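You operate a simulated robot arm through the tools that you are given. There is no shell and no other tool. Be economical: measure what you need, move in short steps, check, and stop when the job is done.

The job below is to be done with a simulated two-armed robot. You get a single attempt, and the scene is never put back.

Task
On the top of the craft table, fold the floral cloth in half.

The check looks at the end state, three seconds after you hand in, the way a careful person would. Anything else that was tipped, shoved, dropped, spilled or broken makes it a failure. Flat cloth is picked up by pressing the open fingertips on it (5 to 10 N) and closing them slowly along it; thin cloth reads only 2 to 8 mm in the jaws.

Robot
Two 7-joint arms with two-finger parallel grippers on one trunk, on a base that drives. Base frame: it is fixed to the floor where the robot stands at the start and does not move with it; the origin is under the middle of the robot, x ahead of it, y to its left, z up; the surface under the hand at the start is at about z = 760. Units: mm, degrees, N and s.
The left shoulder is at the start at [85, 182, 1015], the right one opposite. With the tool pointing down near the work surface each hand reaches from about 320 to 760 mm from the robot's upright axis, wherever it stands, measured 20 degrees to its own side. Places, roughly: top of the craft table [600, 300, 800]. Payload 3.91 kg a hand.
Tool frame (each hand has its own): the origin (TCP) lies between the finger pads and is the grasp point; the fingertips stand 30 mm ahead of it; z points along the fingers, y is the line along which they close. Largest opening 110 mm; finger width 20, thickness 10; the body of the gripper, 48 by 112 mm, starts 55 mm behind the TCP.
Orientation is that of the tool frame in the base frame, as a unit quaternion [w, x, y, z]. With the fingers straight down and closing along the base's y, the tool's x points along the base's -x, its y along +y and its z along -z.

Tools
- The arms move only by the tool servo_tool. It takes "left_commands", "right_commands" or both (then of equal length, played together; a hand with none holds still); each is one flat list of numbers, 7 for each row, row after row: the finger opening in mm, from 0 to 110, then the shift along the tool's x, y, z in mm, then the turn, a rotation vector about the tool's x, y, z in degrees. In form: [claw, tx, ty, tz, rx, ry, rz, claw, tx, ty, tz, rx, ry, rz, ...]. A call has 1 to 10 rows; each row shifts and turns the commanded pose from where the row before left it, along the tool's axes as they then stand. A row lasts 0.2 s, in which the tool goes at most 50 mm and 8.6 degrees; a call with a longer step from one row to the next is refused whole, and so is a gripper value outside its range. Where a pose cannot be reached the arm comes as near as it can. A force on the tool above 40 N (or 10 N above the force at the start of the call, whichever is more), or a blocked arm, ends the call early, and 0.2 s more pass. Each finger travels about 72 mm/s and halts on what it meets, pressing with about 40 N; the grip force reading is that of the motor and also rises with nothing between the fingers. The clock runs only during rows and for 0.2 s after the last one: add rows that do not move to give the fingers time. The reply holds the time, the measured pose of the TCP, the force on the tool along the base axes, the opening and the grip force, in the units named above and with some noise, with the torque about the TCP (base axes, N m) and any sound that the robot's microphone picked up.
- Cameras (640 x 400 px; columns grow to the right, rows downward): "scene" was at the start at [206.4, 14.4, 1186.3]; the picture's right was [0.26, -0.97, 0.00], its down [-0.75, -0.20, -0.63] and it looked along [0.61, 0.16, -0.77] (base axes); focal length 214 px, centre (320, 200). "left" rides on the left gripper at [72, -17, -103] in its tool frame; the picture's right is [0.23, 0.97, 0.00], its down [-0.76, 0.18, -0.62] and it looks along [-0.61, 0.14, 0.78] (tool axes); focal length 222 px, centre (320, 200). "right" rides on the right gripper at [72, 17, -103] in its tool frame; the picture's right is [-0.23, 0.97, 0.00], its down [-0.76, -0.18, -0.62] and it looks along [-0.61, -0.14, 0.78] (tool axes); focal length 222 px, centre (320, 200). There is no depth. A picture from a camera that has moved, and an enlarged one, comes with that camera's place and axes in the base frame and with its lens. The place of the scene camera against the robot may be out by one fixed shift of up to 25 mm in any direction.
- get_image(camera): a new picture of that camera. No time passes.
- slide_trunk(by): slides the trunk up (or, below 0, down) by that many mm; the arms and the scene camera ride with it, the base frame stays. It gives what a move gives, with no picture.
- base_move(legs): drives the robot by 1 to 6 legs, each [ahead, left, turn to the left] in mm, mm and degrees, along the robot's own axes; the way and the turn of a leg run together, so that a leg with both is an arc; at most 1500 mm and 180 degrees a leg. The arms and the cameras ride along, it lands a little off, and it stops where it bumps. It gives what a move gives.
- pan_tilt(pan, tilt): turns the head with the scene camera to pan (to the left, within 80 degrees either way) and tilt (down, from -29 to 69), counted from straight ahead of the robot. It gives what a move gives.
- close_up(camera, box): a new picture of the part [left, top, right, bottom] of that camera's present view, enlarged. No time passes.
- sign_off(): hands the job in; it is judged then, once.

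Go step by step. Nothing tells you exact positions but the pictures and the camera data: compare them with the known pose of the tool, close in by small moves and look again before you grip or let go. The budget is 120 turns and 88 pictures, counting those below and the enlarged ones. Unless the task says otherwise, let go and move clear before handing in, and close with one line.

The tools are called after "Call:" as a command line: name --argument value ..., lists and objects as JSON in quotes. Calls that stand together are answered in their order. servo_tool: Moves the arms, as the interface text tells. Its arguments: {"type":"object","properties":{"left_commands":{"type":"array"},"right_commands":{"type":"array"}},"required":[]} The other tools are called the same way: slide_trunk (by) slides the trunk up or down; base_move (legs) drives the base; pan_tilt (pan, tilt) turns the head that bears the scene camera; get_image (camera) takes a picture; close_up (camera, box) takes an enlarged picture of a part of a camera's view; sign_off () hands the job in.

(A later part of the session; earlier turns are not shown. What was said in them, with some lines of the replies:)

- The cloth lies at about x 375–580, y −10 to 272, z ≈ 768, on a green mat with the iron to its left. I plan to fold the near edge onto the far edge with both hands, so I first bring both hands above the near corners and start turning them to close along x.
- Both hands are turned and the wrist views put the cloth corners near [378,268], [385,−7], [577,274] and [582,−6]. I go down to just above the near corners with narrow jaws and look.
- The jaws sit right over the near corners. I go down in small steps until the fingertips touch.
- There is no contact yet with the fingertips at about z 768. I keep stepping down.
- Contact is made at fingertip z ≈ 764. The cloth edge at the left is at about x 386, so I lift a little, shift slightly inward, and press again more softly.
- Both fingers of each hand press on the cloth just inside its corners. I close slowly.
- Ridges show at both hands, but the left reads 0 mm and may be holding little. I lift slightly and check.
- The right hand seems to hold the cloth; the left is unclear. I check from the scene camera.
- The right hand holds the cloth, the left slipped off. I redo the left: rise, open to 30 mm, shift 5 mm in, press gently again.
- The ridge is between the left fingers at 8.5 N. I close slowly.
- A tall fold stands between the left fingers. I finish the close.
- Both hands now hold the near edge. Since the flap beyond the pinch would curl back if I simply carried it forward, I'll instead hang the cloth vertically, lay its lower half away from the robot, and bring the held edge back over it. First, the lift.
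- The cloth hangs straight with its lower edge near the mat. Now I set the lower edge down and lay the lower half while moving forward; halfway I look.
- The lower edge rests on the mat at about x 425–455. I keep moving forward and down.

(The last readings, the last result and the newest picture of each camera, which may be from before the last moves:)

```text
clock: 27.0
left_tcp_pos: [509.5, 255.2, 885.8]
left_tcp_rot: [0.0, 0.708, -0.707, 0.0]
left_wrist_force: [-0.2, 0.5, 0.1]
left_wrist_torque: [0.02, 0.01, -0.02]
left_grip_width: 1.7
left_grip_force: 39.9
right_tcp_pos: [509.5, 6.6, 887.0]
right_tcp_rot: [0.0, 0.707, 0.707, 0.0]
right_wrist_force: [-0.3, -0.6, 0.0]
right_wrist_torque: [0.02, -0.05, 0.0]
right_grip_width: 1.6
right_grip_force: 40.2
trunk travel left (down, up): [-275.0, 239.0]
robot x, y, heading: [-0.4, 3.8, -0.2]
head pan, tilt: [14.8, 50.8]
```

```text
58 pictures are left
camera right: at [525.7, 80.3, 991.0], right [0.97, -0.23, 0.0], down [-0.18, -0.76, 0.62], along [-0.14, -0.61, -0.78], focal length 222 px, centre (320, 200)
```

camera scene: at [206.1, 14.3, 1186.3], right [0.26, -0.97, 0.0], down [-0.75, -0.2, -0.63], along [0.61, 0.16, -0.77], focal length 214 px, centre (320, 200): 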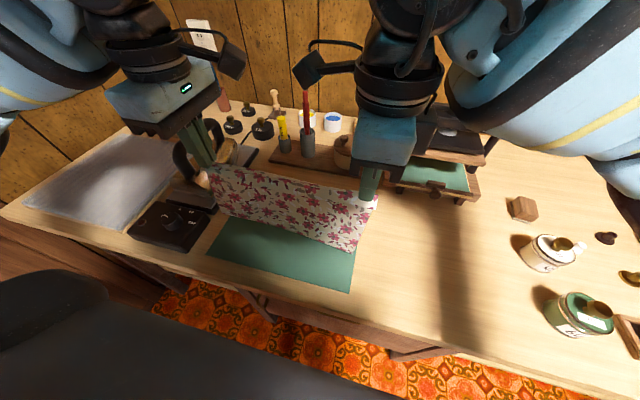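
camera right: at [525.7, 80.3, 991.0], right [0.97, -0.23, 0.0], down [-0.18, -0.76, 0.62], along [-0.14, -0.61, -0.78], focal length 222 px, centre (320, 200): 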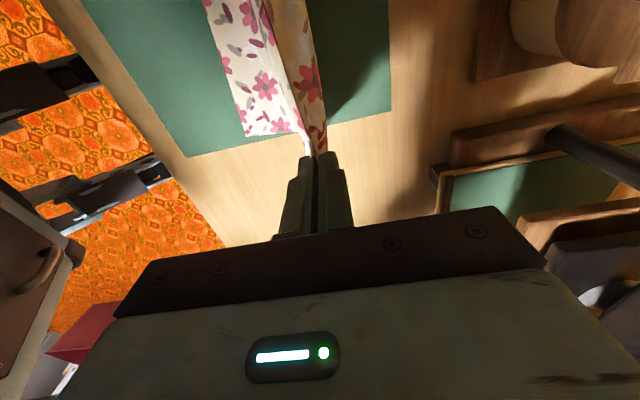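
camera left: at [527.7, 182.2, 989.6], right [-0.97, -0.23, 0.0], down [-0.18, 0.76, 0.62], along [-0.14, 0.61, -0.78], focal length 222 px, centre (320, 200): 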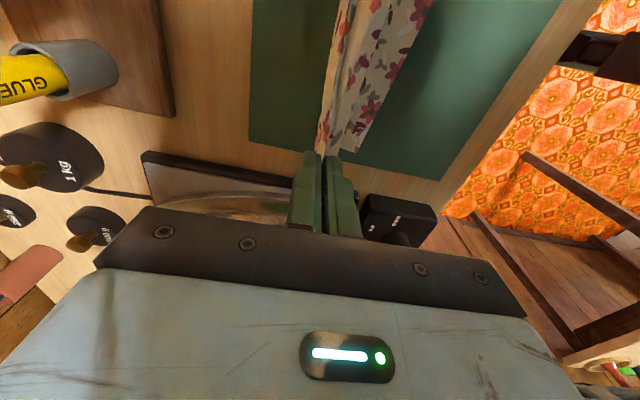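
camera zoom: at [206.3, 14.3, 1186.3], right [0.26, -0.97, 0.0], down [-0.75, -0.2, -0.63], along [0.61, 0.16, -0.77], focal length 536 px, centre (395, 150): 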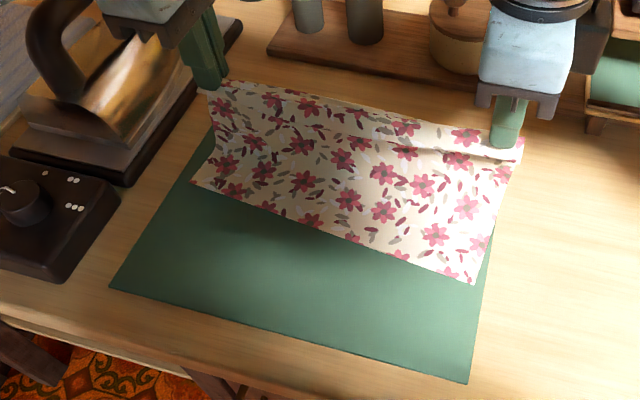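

The lower edge stays put but lies turned about 7° (right corner [426,5], left corner [462,283]). I match that with the hands: left forward 32 mm, both yawed 7.4°, then a little more forward and down.

Call:
servo_tool --left_commands '[0, 0, -8, 0, 0, 0, 1.85, 0, 0, -8, 0, 0, 0, 1.85, 0, 0, -8, 0, 0, 0, 1.85, 0, 0, -8, 0, 0, 0, 1.85, 0, 0, -8, 7, 0, 0, 0, 0, 0, -8, 7, 0, 0, 0, 0, 0, 0, 0, 0, 0, 0]' --right_commands '[0, 0, 0, 0, 0, 0, 1.85, 0, 0, 0, 0, 0, 0, 1.85, 0, 0, 0, 0, 0, 0, 1.85, 0, 0, 0, 0, 0, 0, 1.85, 0, 0, 8, 7, 0, 0, 0, 0, 0, 8, 7, 0, 0, 0, 0, 0, 0, 0, 0, 0, 0]'

Call:
close_up --camera "scene" --box '[180, 140, 400, 300]'

Call:
get_image --camera "left"

Call:
get_image --camera "right"

```text
clock: 28.6
left_tcp_pos: [558.2, 252.0, 872.2]
left_tcp_rot: [0.0, -0.66, 0.751, 0.0]
left_wrist_force: [0.8, 0.0, 0.1]
left_wrist_torque: [-0.01, 0.0, 0.03]
left_grip_width: 1.7
left_grip_force: 40.4
right_tcp_pos: [523.9, 4.8, 872.9]
right_tcp_rot: [-0.001, 0.751, 0.66, -0.001]
right_wrist_force: [0.0, 0.4, -0.1]
right_wrist_torque: [0.0, -0.01, 0.04]
right_grip_width: 1.8
right_grip_force: 40.1
trunk travel left (down, up): [-275.0, 239.0]
robot x, y, heading: [-0.3, -0.3, 0.1]
head pan, tilt: [14.8, 50.8]
```

```text
2.50 times, centred on (290, 220) of scene
camera zoom: at [206.3, 14.4, 1186.3], right [0.26, -0.97, 0.0], down [-0.75, -0.2, -0.63], along [0.61, 0.16, -0.77], focal length 536 px, centre (395, 150)
```

zoom: 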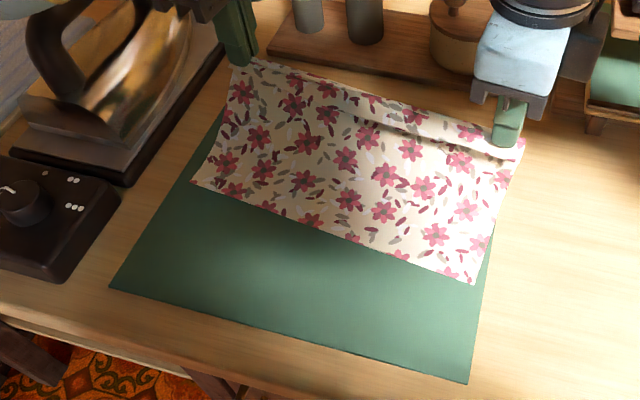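

```text
56 pictures are left
camera left: at [565.3, 177.2, 976.0], right [-0.99, -0.1, 0.0], down [-0.08, 0.78, 0.62], along [-0.06, 0.62, -0.78], focal length 222 px, centre (320, 200)
```

left: 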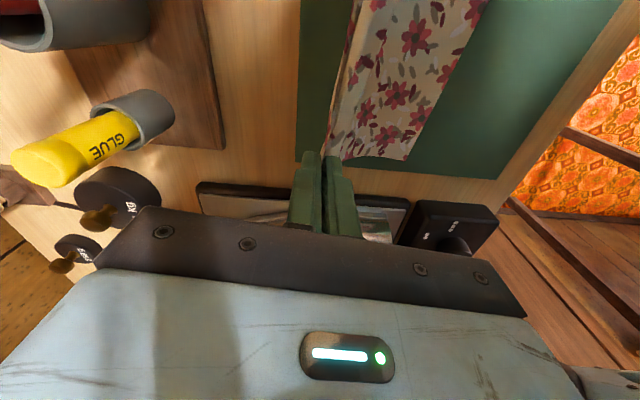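

```text
55 pictures are left
camera right: at [548.6, 75.2, 976.9], right [0.94, -0.35, 0.0], down [-0.27, -0.73, 0.62], along [-0.22, -0.58, -0.78], focal length 222 px, centre (320, 200)
```

right: 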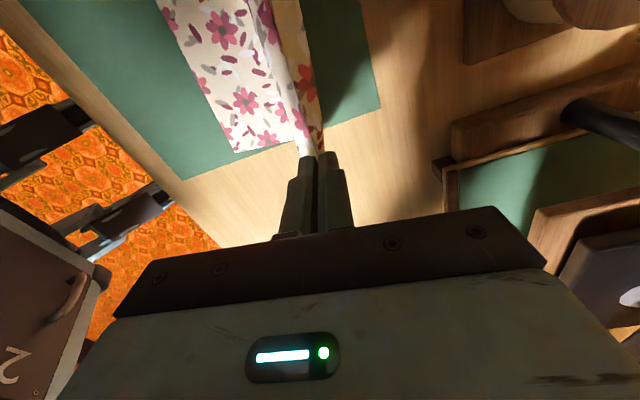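

The lower half lies flat and aligned. Now I sweep the held edge back toward the robot over it, in an arc, first part.

Call:
servo_tool --left_commands '[0, 0, 9, 2, 0, 0, 0, 0, 0, 9, 2, 0, 0, 0, 0, 0, 9, 5, 0, 0, 0, 0, 0, 9, 5, 0, 0, 0, 0, 0, 7, 5.5, 0, 0, 0, 0, 0, 7, 5.5, 0, 0, 0, 0, 0, 5, 6, 0, 0, 0, 0, 0, 5, 6, 0, 0, 0, 0, 0, 0, 0, 0, 0, 0]' --right_commands '[0, 0, -9, 2, 0, 0, 0, 0, 0, -9, 2, 0, 0, 0, 0, 0, -9, 5, 0, 0, 0, 0, 0, -9, 5, 0, 0, 0, 0, 0, -7, 5.5, 0, 0, 0, 0, 0, -7, 5.5, 0, 0, 0, 0, 0, -5, 6, 0, 0, 0, 0, 0, -5, 6, 0, 0, 0, 0, 0, 0, 0, 0, 0, 0]'

Call:
close_up --camera "scene" --box '[180, 140, 400, 300]'

Call:
get_image --camera "left"

Call:
get_image --camera "right"

```text
clock: 30.6
left_tcp_pos: [497.8, 258.7, 834.9]
left_tcp_rot: [0.0, -0.66, 0.751, -0.001]
left_wrist_force: [0.2, 0.4, -0.2]
left_wrist_torque: [0.01, 0.02, 0.09]
left_grip_width: 1.6
left_grip_force: 40.0
right_tcp_pos: [465.2, 12.7, 835.6]
right_tcp_rot: [0.0, 0.751, 0.66, -0.001]
right_wrist_force: [-0.3, 0.4, 0.0]
right_wrist_torque: [0.0, 0.03, 0.04]
right_grip_width: 1.5
right_grip_force: 40.0
trunk travel left (down, up): [-275.0, 239.0]
robot x, y, heading: [0.1, -1.6, 0.4]
head pan, tilt: [14.8, 50.8]
```

```text
2.50 times, centred on (290, 220) of scene
camera zoom: at [206.5, 14.3, 1186.3], right [0.26, -0.97, 0.0], down [-0.75, -0.2, -0.63], along [0.61, 0.16, -0.77], focal length 536 px, centre (395, 150)
```

zoom: 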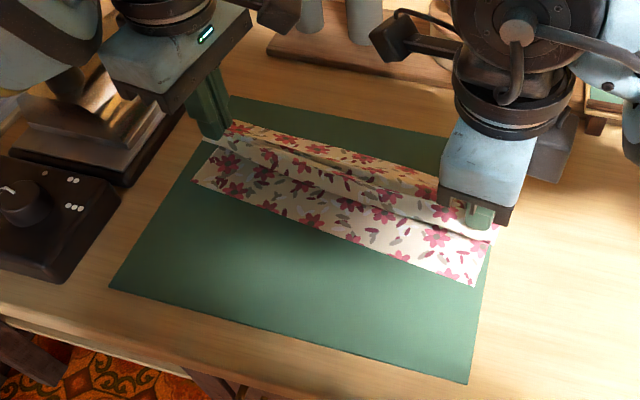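

```text
53 pictures are left
camera left: at [505.4, 184.4, 938.8], right [-0.99, -0.1, 0.0], down [-0.08, 0.78, 0.62], along [-0.06, 0.62, -0.78], focal length 222 px, centre (320, 200)
```

left: 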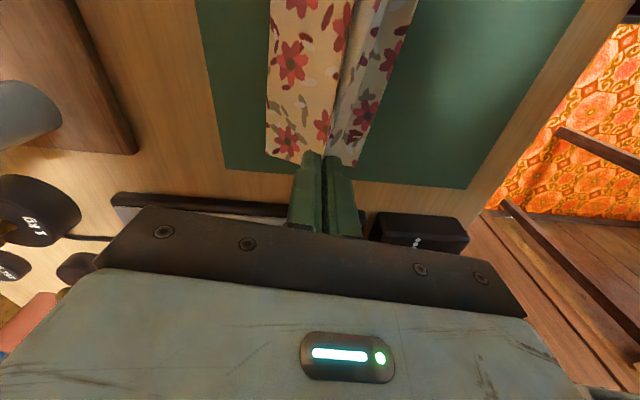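

```text
52 pictures are left
camera right: at [490.9, 82.2, 940.2], right [0.94, -0.35, 0.0], down [-0.27, -0.73, 0.62], along [-0.22, -0.58, -0.78], focal length 222 px, centre (320, 200)
```

right: 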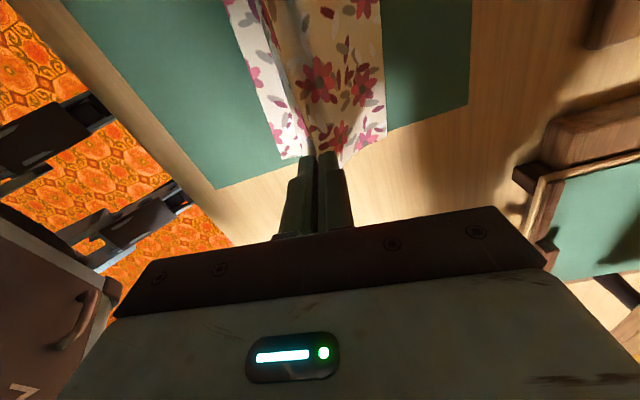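

The fold is forming well, with the crease around 80–90 mm from the lower edge. I bring the held edge down the rest of the way.

Call:
servo_tool --left_commands '[0, 0, 4, 6, 0, 0, 0, 0, 0, 3, 6, 0, 0, 0, 0, 0, 2, 6, 0, 0, 0, 0, 0, 2, 6, 0, 0, 0, 0, 0, 1, 5, 0, 0, 0, 0, 0, 0, 4, 0, 0, 0, 0, 0, 0, 0, 0, 0, 0]' --right_commands '[0, 0, -4, 6, 0, 0, 0, 0, 0, -3, 6, 0, 0, 0, 0, 0, -2, 6, 0, 0, 0, 0, 0, -2, 6, 0, 0, 0, 0, 0, -1, 5, 0, 0, 0, 0, 0, 0, 4, 0, 0, 0, 0, 0, 0, 0, 0, 0, 0]'

Call:
close_up --camera "scene" --box '[180, 140, 400, 300]'

Call:
close_up --camera "left" --box '[160, 0, 480, 200]'

Call:
close_up --camera "right" --box '[160, 0, 480, 200]'

```text
clock: 32.2
left_tcp_pos: [485.8, 260.3, 801.7]
left_tcp_rot: [0.001, -0.66, 0.751, 0.001]
left_wrist_force: [1.1, 0.3, -0.3]
left_wrist_torque: [0.01, 0.0, 0.05]
left_grip_width: 1.5
left_grip_force: 39.2
right_tcp_pos: [454.8, 15.0, 804.6]
right_tcp_rot: [0.001, 0.751, 0.66, 0.0]
right_wrist_force: [-0.1, 0.8, 0.4]
right_wrist_torque: [0.0, 0.0, 0.02]
right_grip_width: 1.8
right_grip_force: 40.7
trunk travel left (down, up): [-275.0, 239.0]
robot x, y, heading: [-0.3, -0.7, 0.0]
head pan, tilt: [14.8, 50.8]
```

```text
2.50 times, centred on (290, 220) of scene
camera zoom: at [206.4, 14.4, 1186.3], right [0.26, -0.97, 0.0], down [-0.75, -0.2, -0.63], along [0.61, 0.16, -0.77], focal length 536 px, centre (395, 150)
```

zoom: 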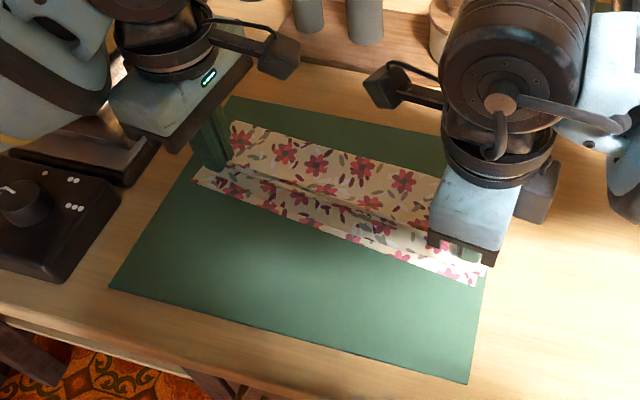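

```text
2.00 times, centred on (320, 100) of left
camera zoom: at [493.7, 185.8, 905.5], right [-0.99, -0.1, 0.0], down [-0.08, 0.78, 0.62], along [-0.06, 0.62, -0.78], focal length 444 px, centre (320, 400)
```

zoom: 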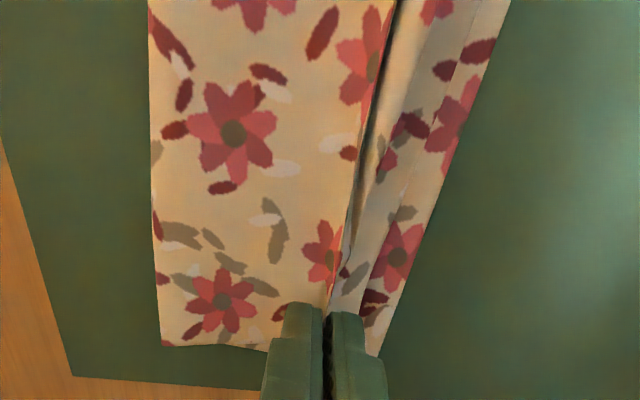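

```text
2.00 times, centred on (320, 100) of right
camera zoom: at [479.1, 84.2, 907.4], right [0.94, -0.35, 0.0], down [-0.27, -0.73, 0.62], along [-0.22, -0.58, -0.78], focal length 444 px, centre (320, 400)
```

zoom: 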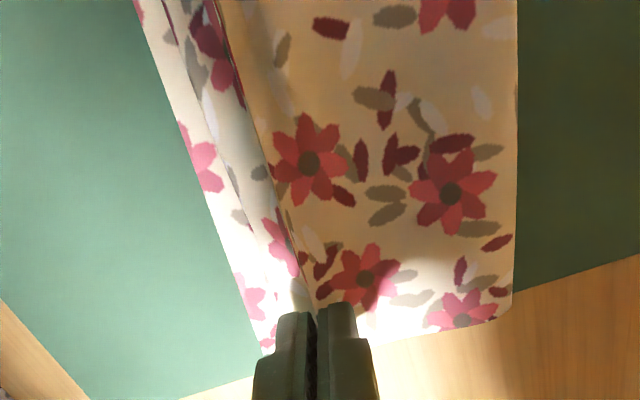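

Everything is aligned, with the lower edge unmoved. I lower to light contact; then I'll open the fingers slowly while pressing, so that they spread the pinched ridge flat again.

Call:
servo_tool --left_commands '[0, 0, 0, 3, 0, 0, 0, 0, 0, 0, 2, 0, 0, 0, 0, 0, 0, 0, 0, 0, 0]' --right_commands '[0, 0, 0, 3, 0, 0, 0, 0, 0, 0, 3, 0, 0, 0, 0, 0, 0, 0, 0, 0, 0]'

Call:
servo_tool --left_commands '[0, 0, 0, 1.5, 0, 0, 0, 0, 0, 0, 0, 0, 0, 0]' --right_commands '[0, 0, 0, 1.5, 0, 0, 0, 0, 0, 0, 0, 0, 0, 0]'

```text
clock: 33.0
left_tcp_pos: [486.3, 260.8, 797.7]
left_tcp_rot: [0.0, -0.661, 0.751, 0.0]
left_wrist_force: [0.4, -0.5, 0.2]
left_wrist_torque: [-0.01, 0.0, 0.01]
left_grip_width: 1.6
left_grip_force: 39.9
right_tcp_pos: [453.5, 13.8, 797.9]
right_tcp_rot: [0.0, 0.751, 0.66, 0.0]
right_wrist_force: [-1.2, 0.1, -0.2]
right_wrist_torque: [0.0, -0.06, 0.0]
right_grip_width: 1.6
right_grip_force: 40.0
trunk travel left (down, up): [-275.0, 239.0]
robot x, y, heading: [-1.4, 0.9, -0.1]
head pan, tilt: [14.8, 50.8]
```

```text
clock: 33.6
left_tcp_pos: [486.4, 259.2, 796.5]
left_tcp_rot: [0.0, -0.661, 0.751, 0.0]
left_wrist_force: [0.1, 0.1, 0.3]
left_wrist_torque: [0.0, -0.02, 0.03]
left_grip_width: 1.8
left_grip_force: 40.1
right_tcp_pos: [453.4, 14.5, 795.4]
right_tcp_rot: [0.0, 0.751, 0.66, 0.001]
right_wrist_force: [0.4, -1.0, -0.7]
right_wrist_torque: [-0.01, 0.01, 0.03]
right_grip_width: 1.3
right_grip_force: 40.3
trunk travel left (down, up): [-275.0, 239.0]
robot x, y, heading: [-5.1, 0.3, 0.1]
head pan, tilt: [14.8, 50.8]
```

Call:
servo_tool --left_commands '[0, 0, 0, 1, 0, 0, 0, 0, 0, 0, 0, 0, 0, 0]' --right_commands '[0, 0, 0, 0.8, 0, 0, 0, 0, 0, 0, 0, 0, 0, 0]'

Call:
servo_tool --left_commands '[0, 0, 0, 0.8, 0, 0, 0, 0, 0, 0, 0, 0, 0, 0]' --right_commands '[0, 0, 0, 0.8, 0, 0, 0, 0, 0, 0, 0, 0, 0, 0]'

```text
clock: 34.2
left_tcp_pos: [486.1, 260.4, 795.0]
left_tcp_rot: [0.0, -0.66, 0.751, 0.0]
left_wrist_force: [0.3, -0.1, 1.0]
left_wrist_torque: [0.02, 0.0, 0.01]
left_grip_width: 1.7
left_grip_force: 39.9
right_tcp_pos: [453.8, 14.2, 795.1]
right_tcp_rot: [0.0, 0.751, 0.66, 0.0]
right_wrist_force: [0.4, -0.7, 0.1]
right_wrist_torque: [-0.04, -0.02, 0.05]
right_grip_width: 1.6
right_grip_force: 40.1
trunk travel left (down, up): [-275.0, 239.0]
robot x, y, heading: [-2.0, -1.1, -0.1]
head pan, tilt: [14.8, 50.8]
```

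```text
clock: 34.8
left_tcp_pos: [486.3, 262.0, 795.3]
left_tcp_rot: [-0.001, -0.66, 0.751, 0.0]
left_wrist_force: [0.0, -0.8, -0.4]
left_wrist_torque: [-0.04, 0.02, 0.0]
left_grip_width: 1.6
left_grip_force: 40.2
right_tcp_pos: [453.4, 15.5, 793.3]
right_tcp_rot: [0.001, 0.751, 0.66, -0.001]
right_wrist_force: [0.0, -0.1, 1.6]
right_wrist_torque: [-0.04, -0.02, 0.0]
right_grip_width: 1.5
right_grip_force: 40.4
trunk travel left (down, up): [-275.0, 239.0]
robot x, y, heading: [6.2, 1.3, 0.1]
head pan, tilt: [14.8, 50.8]
```

Call:
servo_tool --left_commands '[0, 0, 0, 0.8, 0, 0, 0, 0, 0, 0, 0, 0, 0, 0]' --right_commands '[0, 0, 0, 0.3, 0, 0, 0, 0, 0, 0, 0, 0, 0, 0]'

```text
clock: 35.4
left_tcp_pos: [485.8, 261.6, 794.5]
left_tcp_rot: [0.0, -0.66, 0.751, 0.0]
left_wrist_force: [0.6, 2.4, 9.1]
left_wrist_torque: [0.04, -0.03, 0.0]
left_grip_width: 1.7
left_grip_force: 40.0
right_tcp_pos: [452.9, 15.5, 793.7]
right_tcp_rot: [0.001, 0.751, 0.66, 0.0]
right_wrist_force: [1.2, -1.0, 2.5]
right_wrist_torque: [0.01, -0.02, 0.02]
right_grip_width: 1.7
right_grip_force: 40.0
trunk travel left (down, up): [-275.0, 239.0]
robot x, y, heading: [-0.8, -2.1, -0.1]
head pan, tilt: [14.8, 50.8]
```

Both tips touch. I open slowly to spread the ridge under light pressure.

Call:
servo_tool --left_commands '[3, 0, 0, -0.3, 0, 0, 0, 6, 0, 0, 0, 0, 0, 0, 9, 0, 0, 0, 0, 0, 0, 12, 0, 0, 0, 0, 0, 0, 15, 0, 0, 0, 0, 0, 0, 18, 0, 0, 0, 0, 0, 0, 21, 0, 0, 0, 0, 0, 0, 24, 0, 0, 0, 0, 0, 0, 27, 0, 0, 0, 0, 0, 0, 29, 0, 0, 0, 0, 0, 0]' --right_commands '[3, 0, 0, 0.2, 0, 0, 0, 6, 0, 0, 0, 0, 0, 0, 9, 0, 0, 0, 0, 0, 0, 12, 0, 0, 0, 0, 0, 0, 15, 0, 0, 0, 0, 0, 0, 18, 0, 0, 0, 0, 0, 0, 20, 0, 0, 0, 0, 0, 0, 22, 0, 0, 0, 0, 0, 0, 24, 0, 0, 0, 0, 0, 0, 24, 0, 0, 0, 0, 0, 0]'

Call:
close_up --camera "left" --box '[160, 0, 480, 200]'

Call:
close_up --camera "right" --box '[160, 0, 480, 200]'

```text
clock: 37.6
left_tcp_pos: [485.8, 260.8, 794.3]
left_tcp_rot: [0.001, -0.66, 0.751, 0.0]
left_wrist_force: [0.4, -0.4, 15.0]
left_wrist_torque: [0.0, 0.0, -0.02]
left_grip_width: 25.6
left_grip_force: 0.1
right_tcp_pos: [453.7, 13.8, 794.3]
right_tcp_rot: [0.001, 0.751, 0.66, 0.0]
right_wrist_force: [0.7, 1.2, 1.7]
right_wrist_torque: [0.0, -0.01, 0.01]
right_grip_width: 23.2
right_grip_force: 0.1
trunk travel left (down, up): [-275.0, 239.0]
robot x, y, heading: [-2.5, -1.9, -0.0]
head pan, tilt: [14.8, 50.8]
```

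```text
2.00 times, centred on (320, 100) of left
camera zoom: at [493.5, 186.0, 898.0], right [-0.99, -0.1, 0.0], down [-0.08, 0.78, 0.62], along [-0.06, 0.62, -0.78], focal length 444 px, centre (320, 400)
```

zoom: 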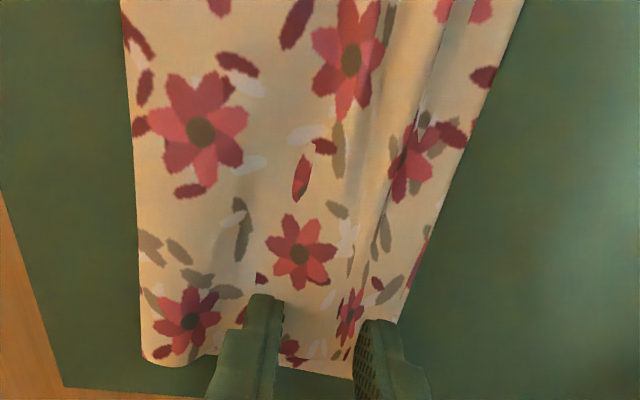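

```text
2.00 times, centred on (320, 100) of right
camera zoom: at [477.9, 83.6, 898.4], right [0.94, -0.35, 0.0], down [-0.28, -0.73, 0.62], along [-0.22, -0.58, -0.78], focal length 444 px, centre (320, 400)
```

zoom: 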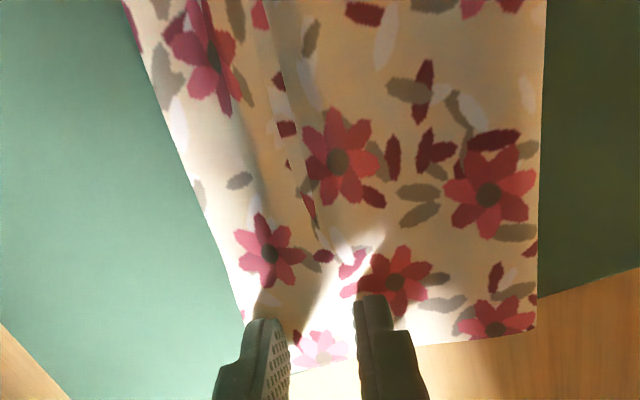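

The ridge spread out and the edges nearly coincide. I lift both hands clear and inspect.

Call:
servo_tool --left_commands '[26, 0, 0, -5, 0, 0, 0, 26, 0, 0, -15, 0, 0, 0, 26, 0, 0, -25, 0, 0, 0, 26, 0, 0, -35, 0, 0, 0, 26, 0, 0, -35, 0, 0, 0, 26, 0, 0, -35, 0, 0, 0, 26, 0, 0, -30, 0, 0, 0]' --right_commands '[23, 0, 0, -5, 0, 0, 0, 23, 0, 0, -15, 0, 0, 0, 23, 0, 0, -25, 0, 0, 0, 23, 0, 0, -35, 0, 0, 0, 23, 0, 0, -35, 0, 0, 0, 23, 0, 0, -35, 0, 0, 0, 23, 0, 0, -30, 0, 0, 0]'

Call:
close_up --camera "scene" --box '[180, 140, 400, 300]'

Call:
get_image --camera "left"

Call:
get_image --camera "right"

```text
clock: 39.2
left_tcp_pos: [486.8, 260.3, 972.6]
left_tcp_rot: [0.001, -0.661, 0.751, 0.0]
left_wrist_force: [0.9, -0.4, -0.9]
left_wrist_torque: [0.03, -0.01, 0.01]
left_grip_width: 26.3
left_grip_force: 0.1
right_tcp_pos: [452.9, 14.6, 975.2]
right_tcp_rot: [0.0, 0.752, 0.659, 0.001]
right_wrist_force: [-0.1, -0.3, 0.1]
right_wrist_torque: [0.02, -0.01, -0.05]
right_grip_width: 22.9
right_grip_force: 0.1
trunk travel left (down, up): [-275.0, 239.0]
robot x, y, heading: [-0.4, -0.9, -0.1]
head pan, tilt: [14.8, 50.8]
```

```text
2.50 times, centred on (290, 220) of scene
camera zoom: at [205.9, 14.3, 1186.4], right [0.26, -0.97, 0.0], down [-0.75, -0.2, -0.63], along [0.61, 0.16, -0.77], focal length 536 px, centre (395, 150)
```

zoom: 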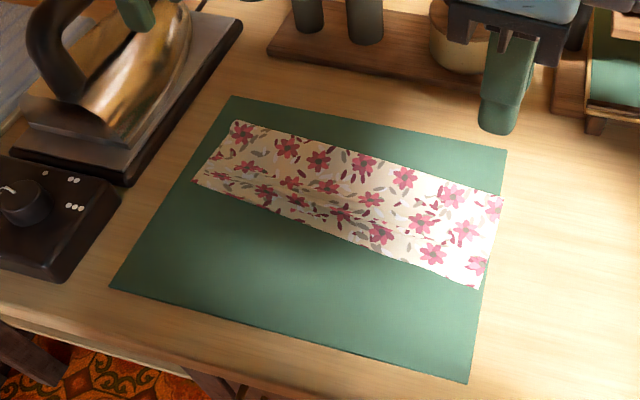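

```text
45 pictures are left
camera left: at [494.4, 185.7, 1076.4], right [-0.99, -0.1, 0.0], down [-0.08, 0.78, 0.62], along [-0.06, 0.62, -0.78], focal length 222 px, centre (320, 200)
```

left: 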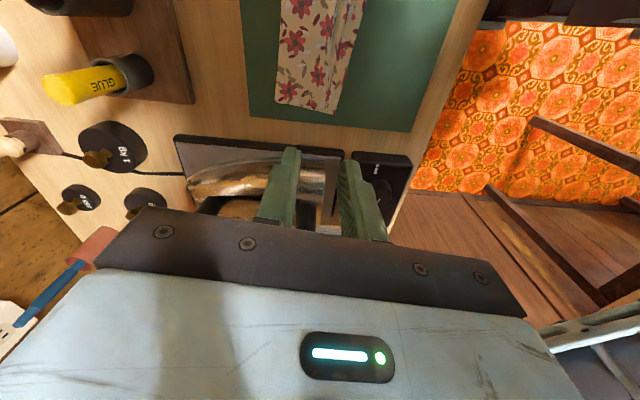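

```text
44 pictures are left
camera right: at [477.9, 83.7, 1080.2], right [0.94, -0.35, 0.0], down [-0.28, -0.73, 0.62], along [-0.22, -0.58, -0.78], focal length 222 px, centre (320, 200)
```

right: 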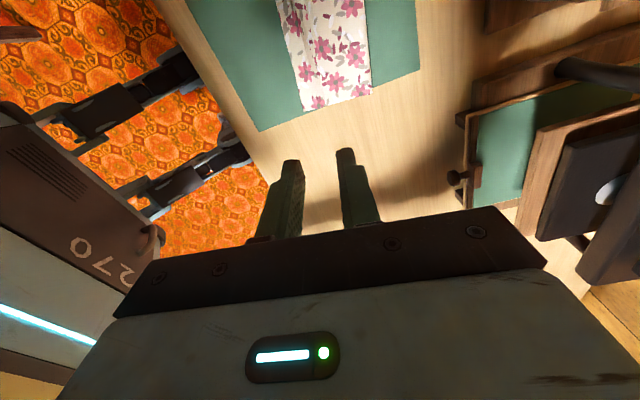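

The cloth looks neatly folded. I take a closer look at the edge alignment.

Call:
close_up --camera "scene" --box '[240, 180, 370, 265]'

Call:
close_up --camera "right" --box '[250, 0, 410, 120]'

Call:
close_up --camera "left" --box '[240, 0, 400, 120]'

```text
4.71 times, centred on (305, 222) of scene
camera zoom: at [205.9, 14.3, 1186.4], right [0.26, -0.97, 0.0], down [-0.75, -0.2, -0.63], along [0.61, 0.16, -0.77], focal length 1009 px, centre (391, 94)
```

zoom: 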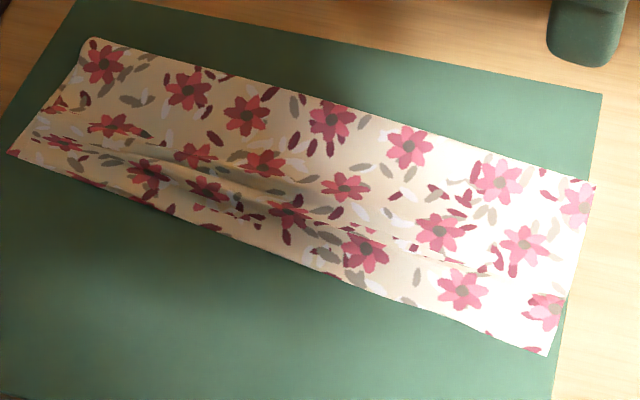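

```text
3.33 times, centred on (330, 60) of right
camera zoom: at [477.9, 83.7, 1080.2], right [0.94, -0.35, 0.0], down [-0.28, -0.73, 0.62], along [-0.22, -0.58, -0.78], focal length 740 px, centre (287, 667)
```

zoom: 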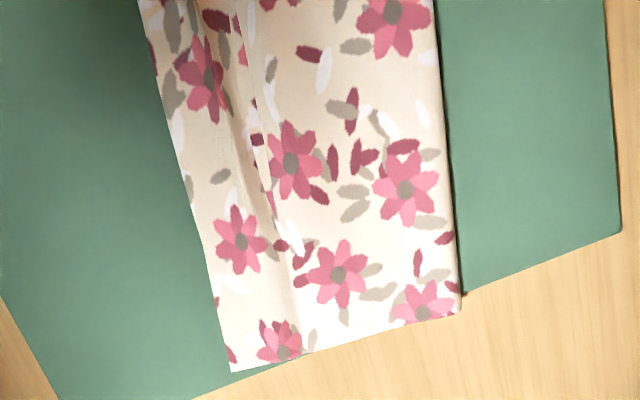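

```text
3.33 times, centred on (320, 60) of left
camera zoom: at [494.4, 185.7, 1076.4], right [-0.99, -0.1, 0.0], down [-0.08, 0.78, 0.62], along [-0.06, 0.62, -0.78], focal length 740 px, centre (320, 667)
```

zoom: 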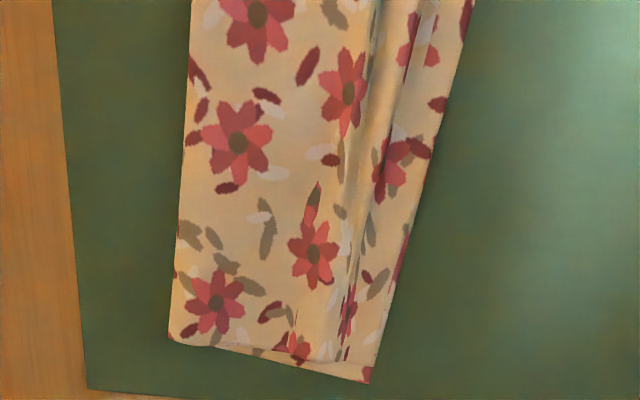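

The two layers line up within a few millimetres. The folded cloth is about 95 mm wide, half of the original, with only a shallow crease, and nothing else has moved. The hands are open and clear, so I hand in.

Call:
sign_off

```text
The job is handed in.
```

The floral cloth is folded in half on the mat on the craft table, with its edges matched to within a few millimetres, a shallow wrinkle along the top layer, and the whole cloth turned about 7°.
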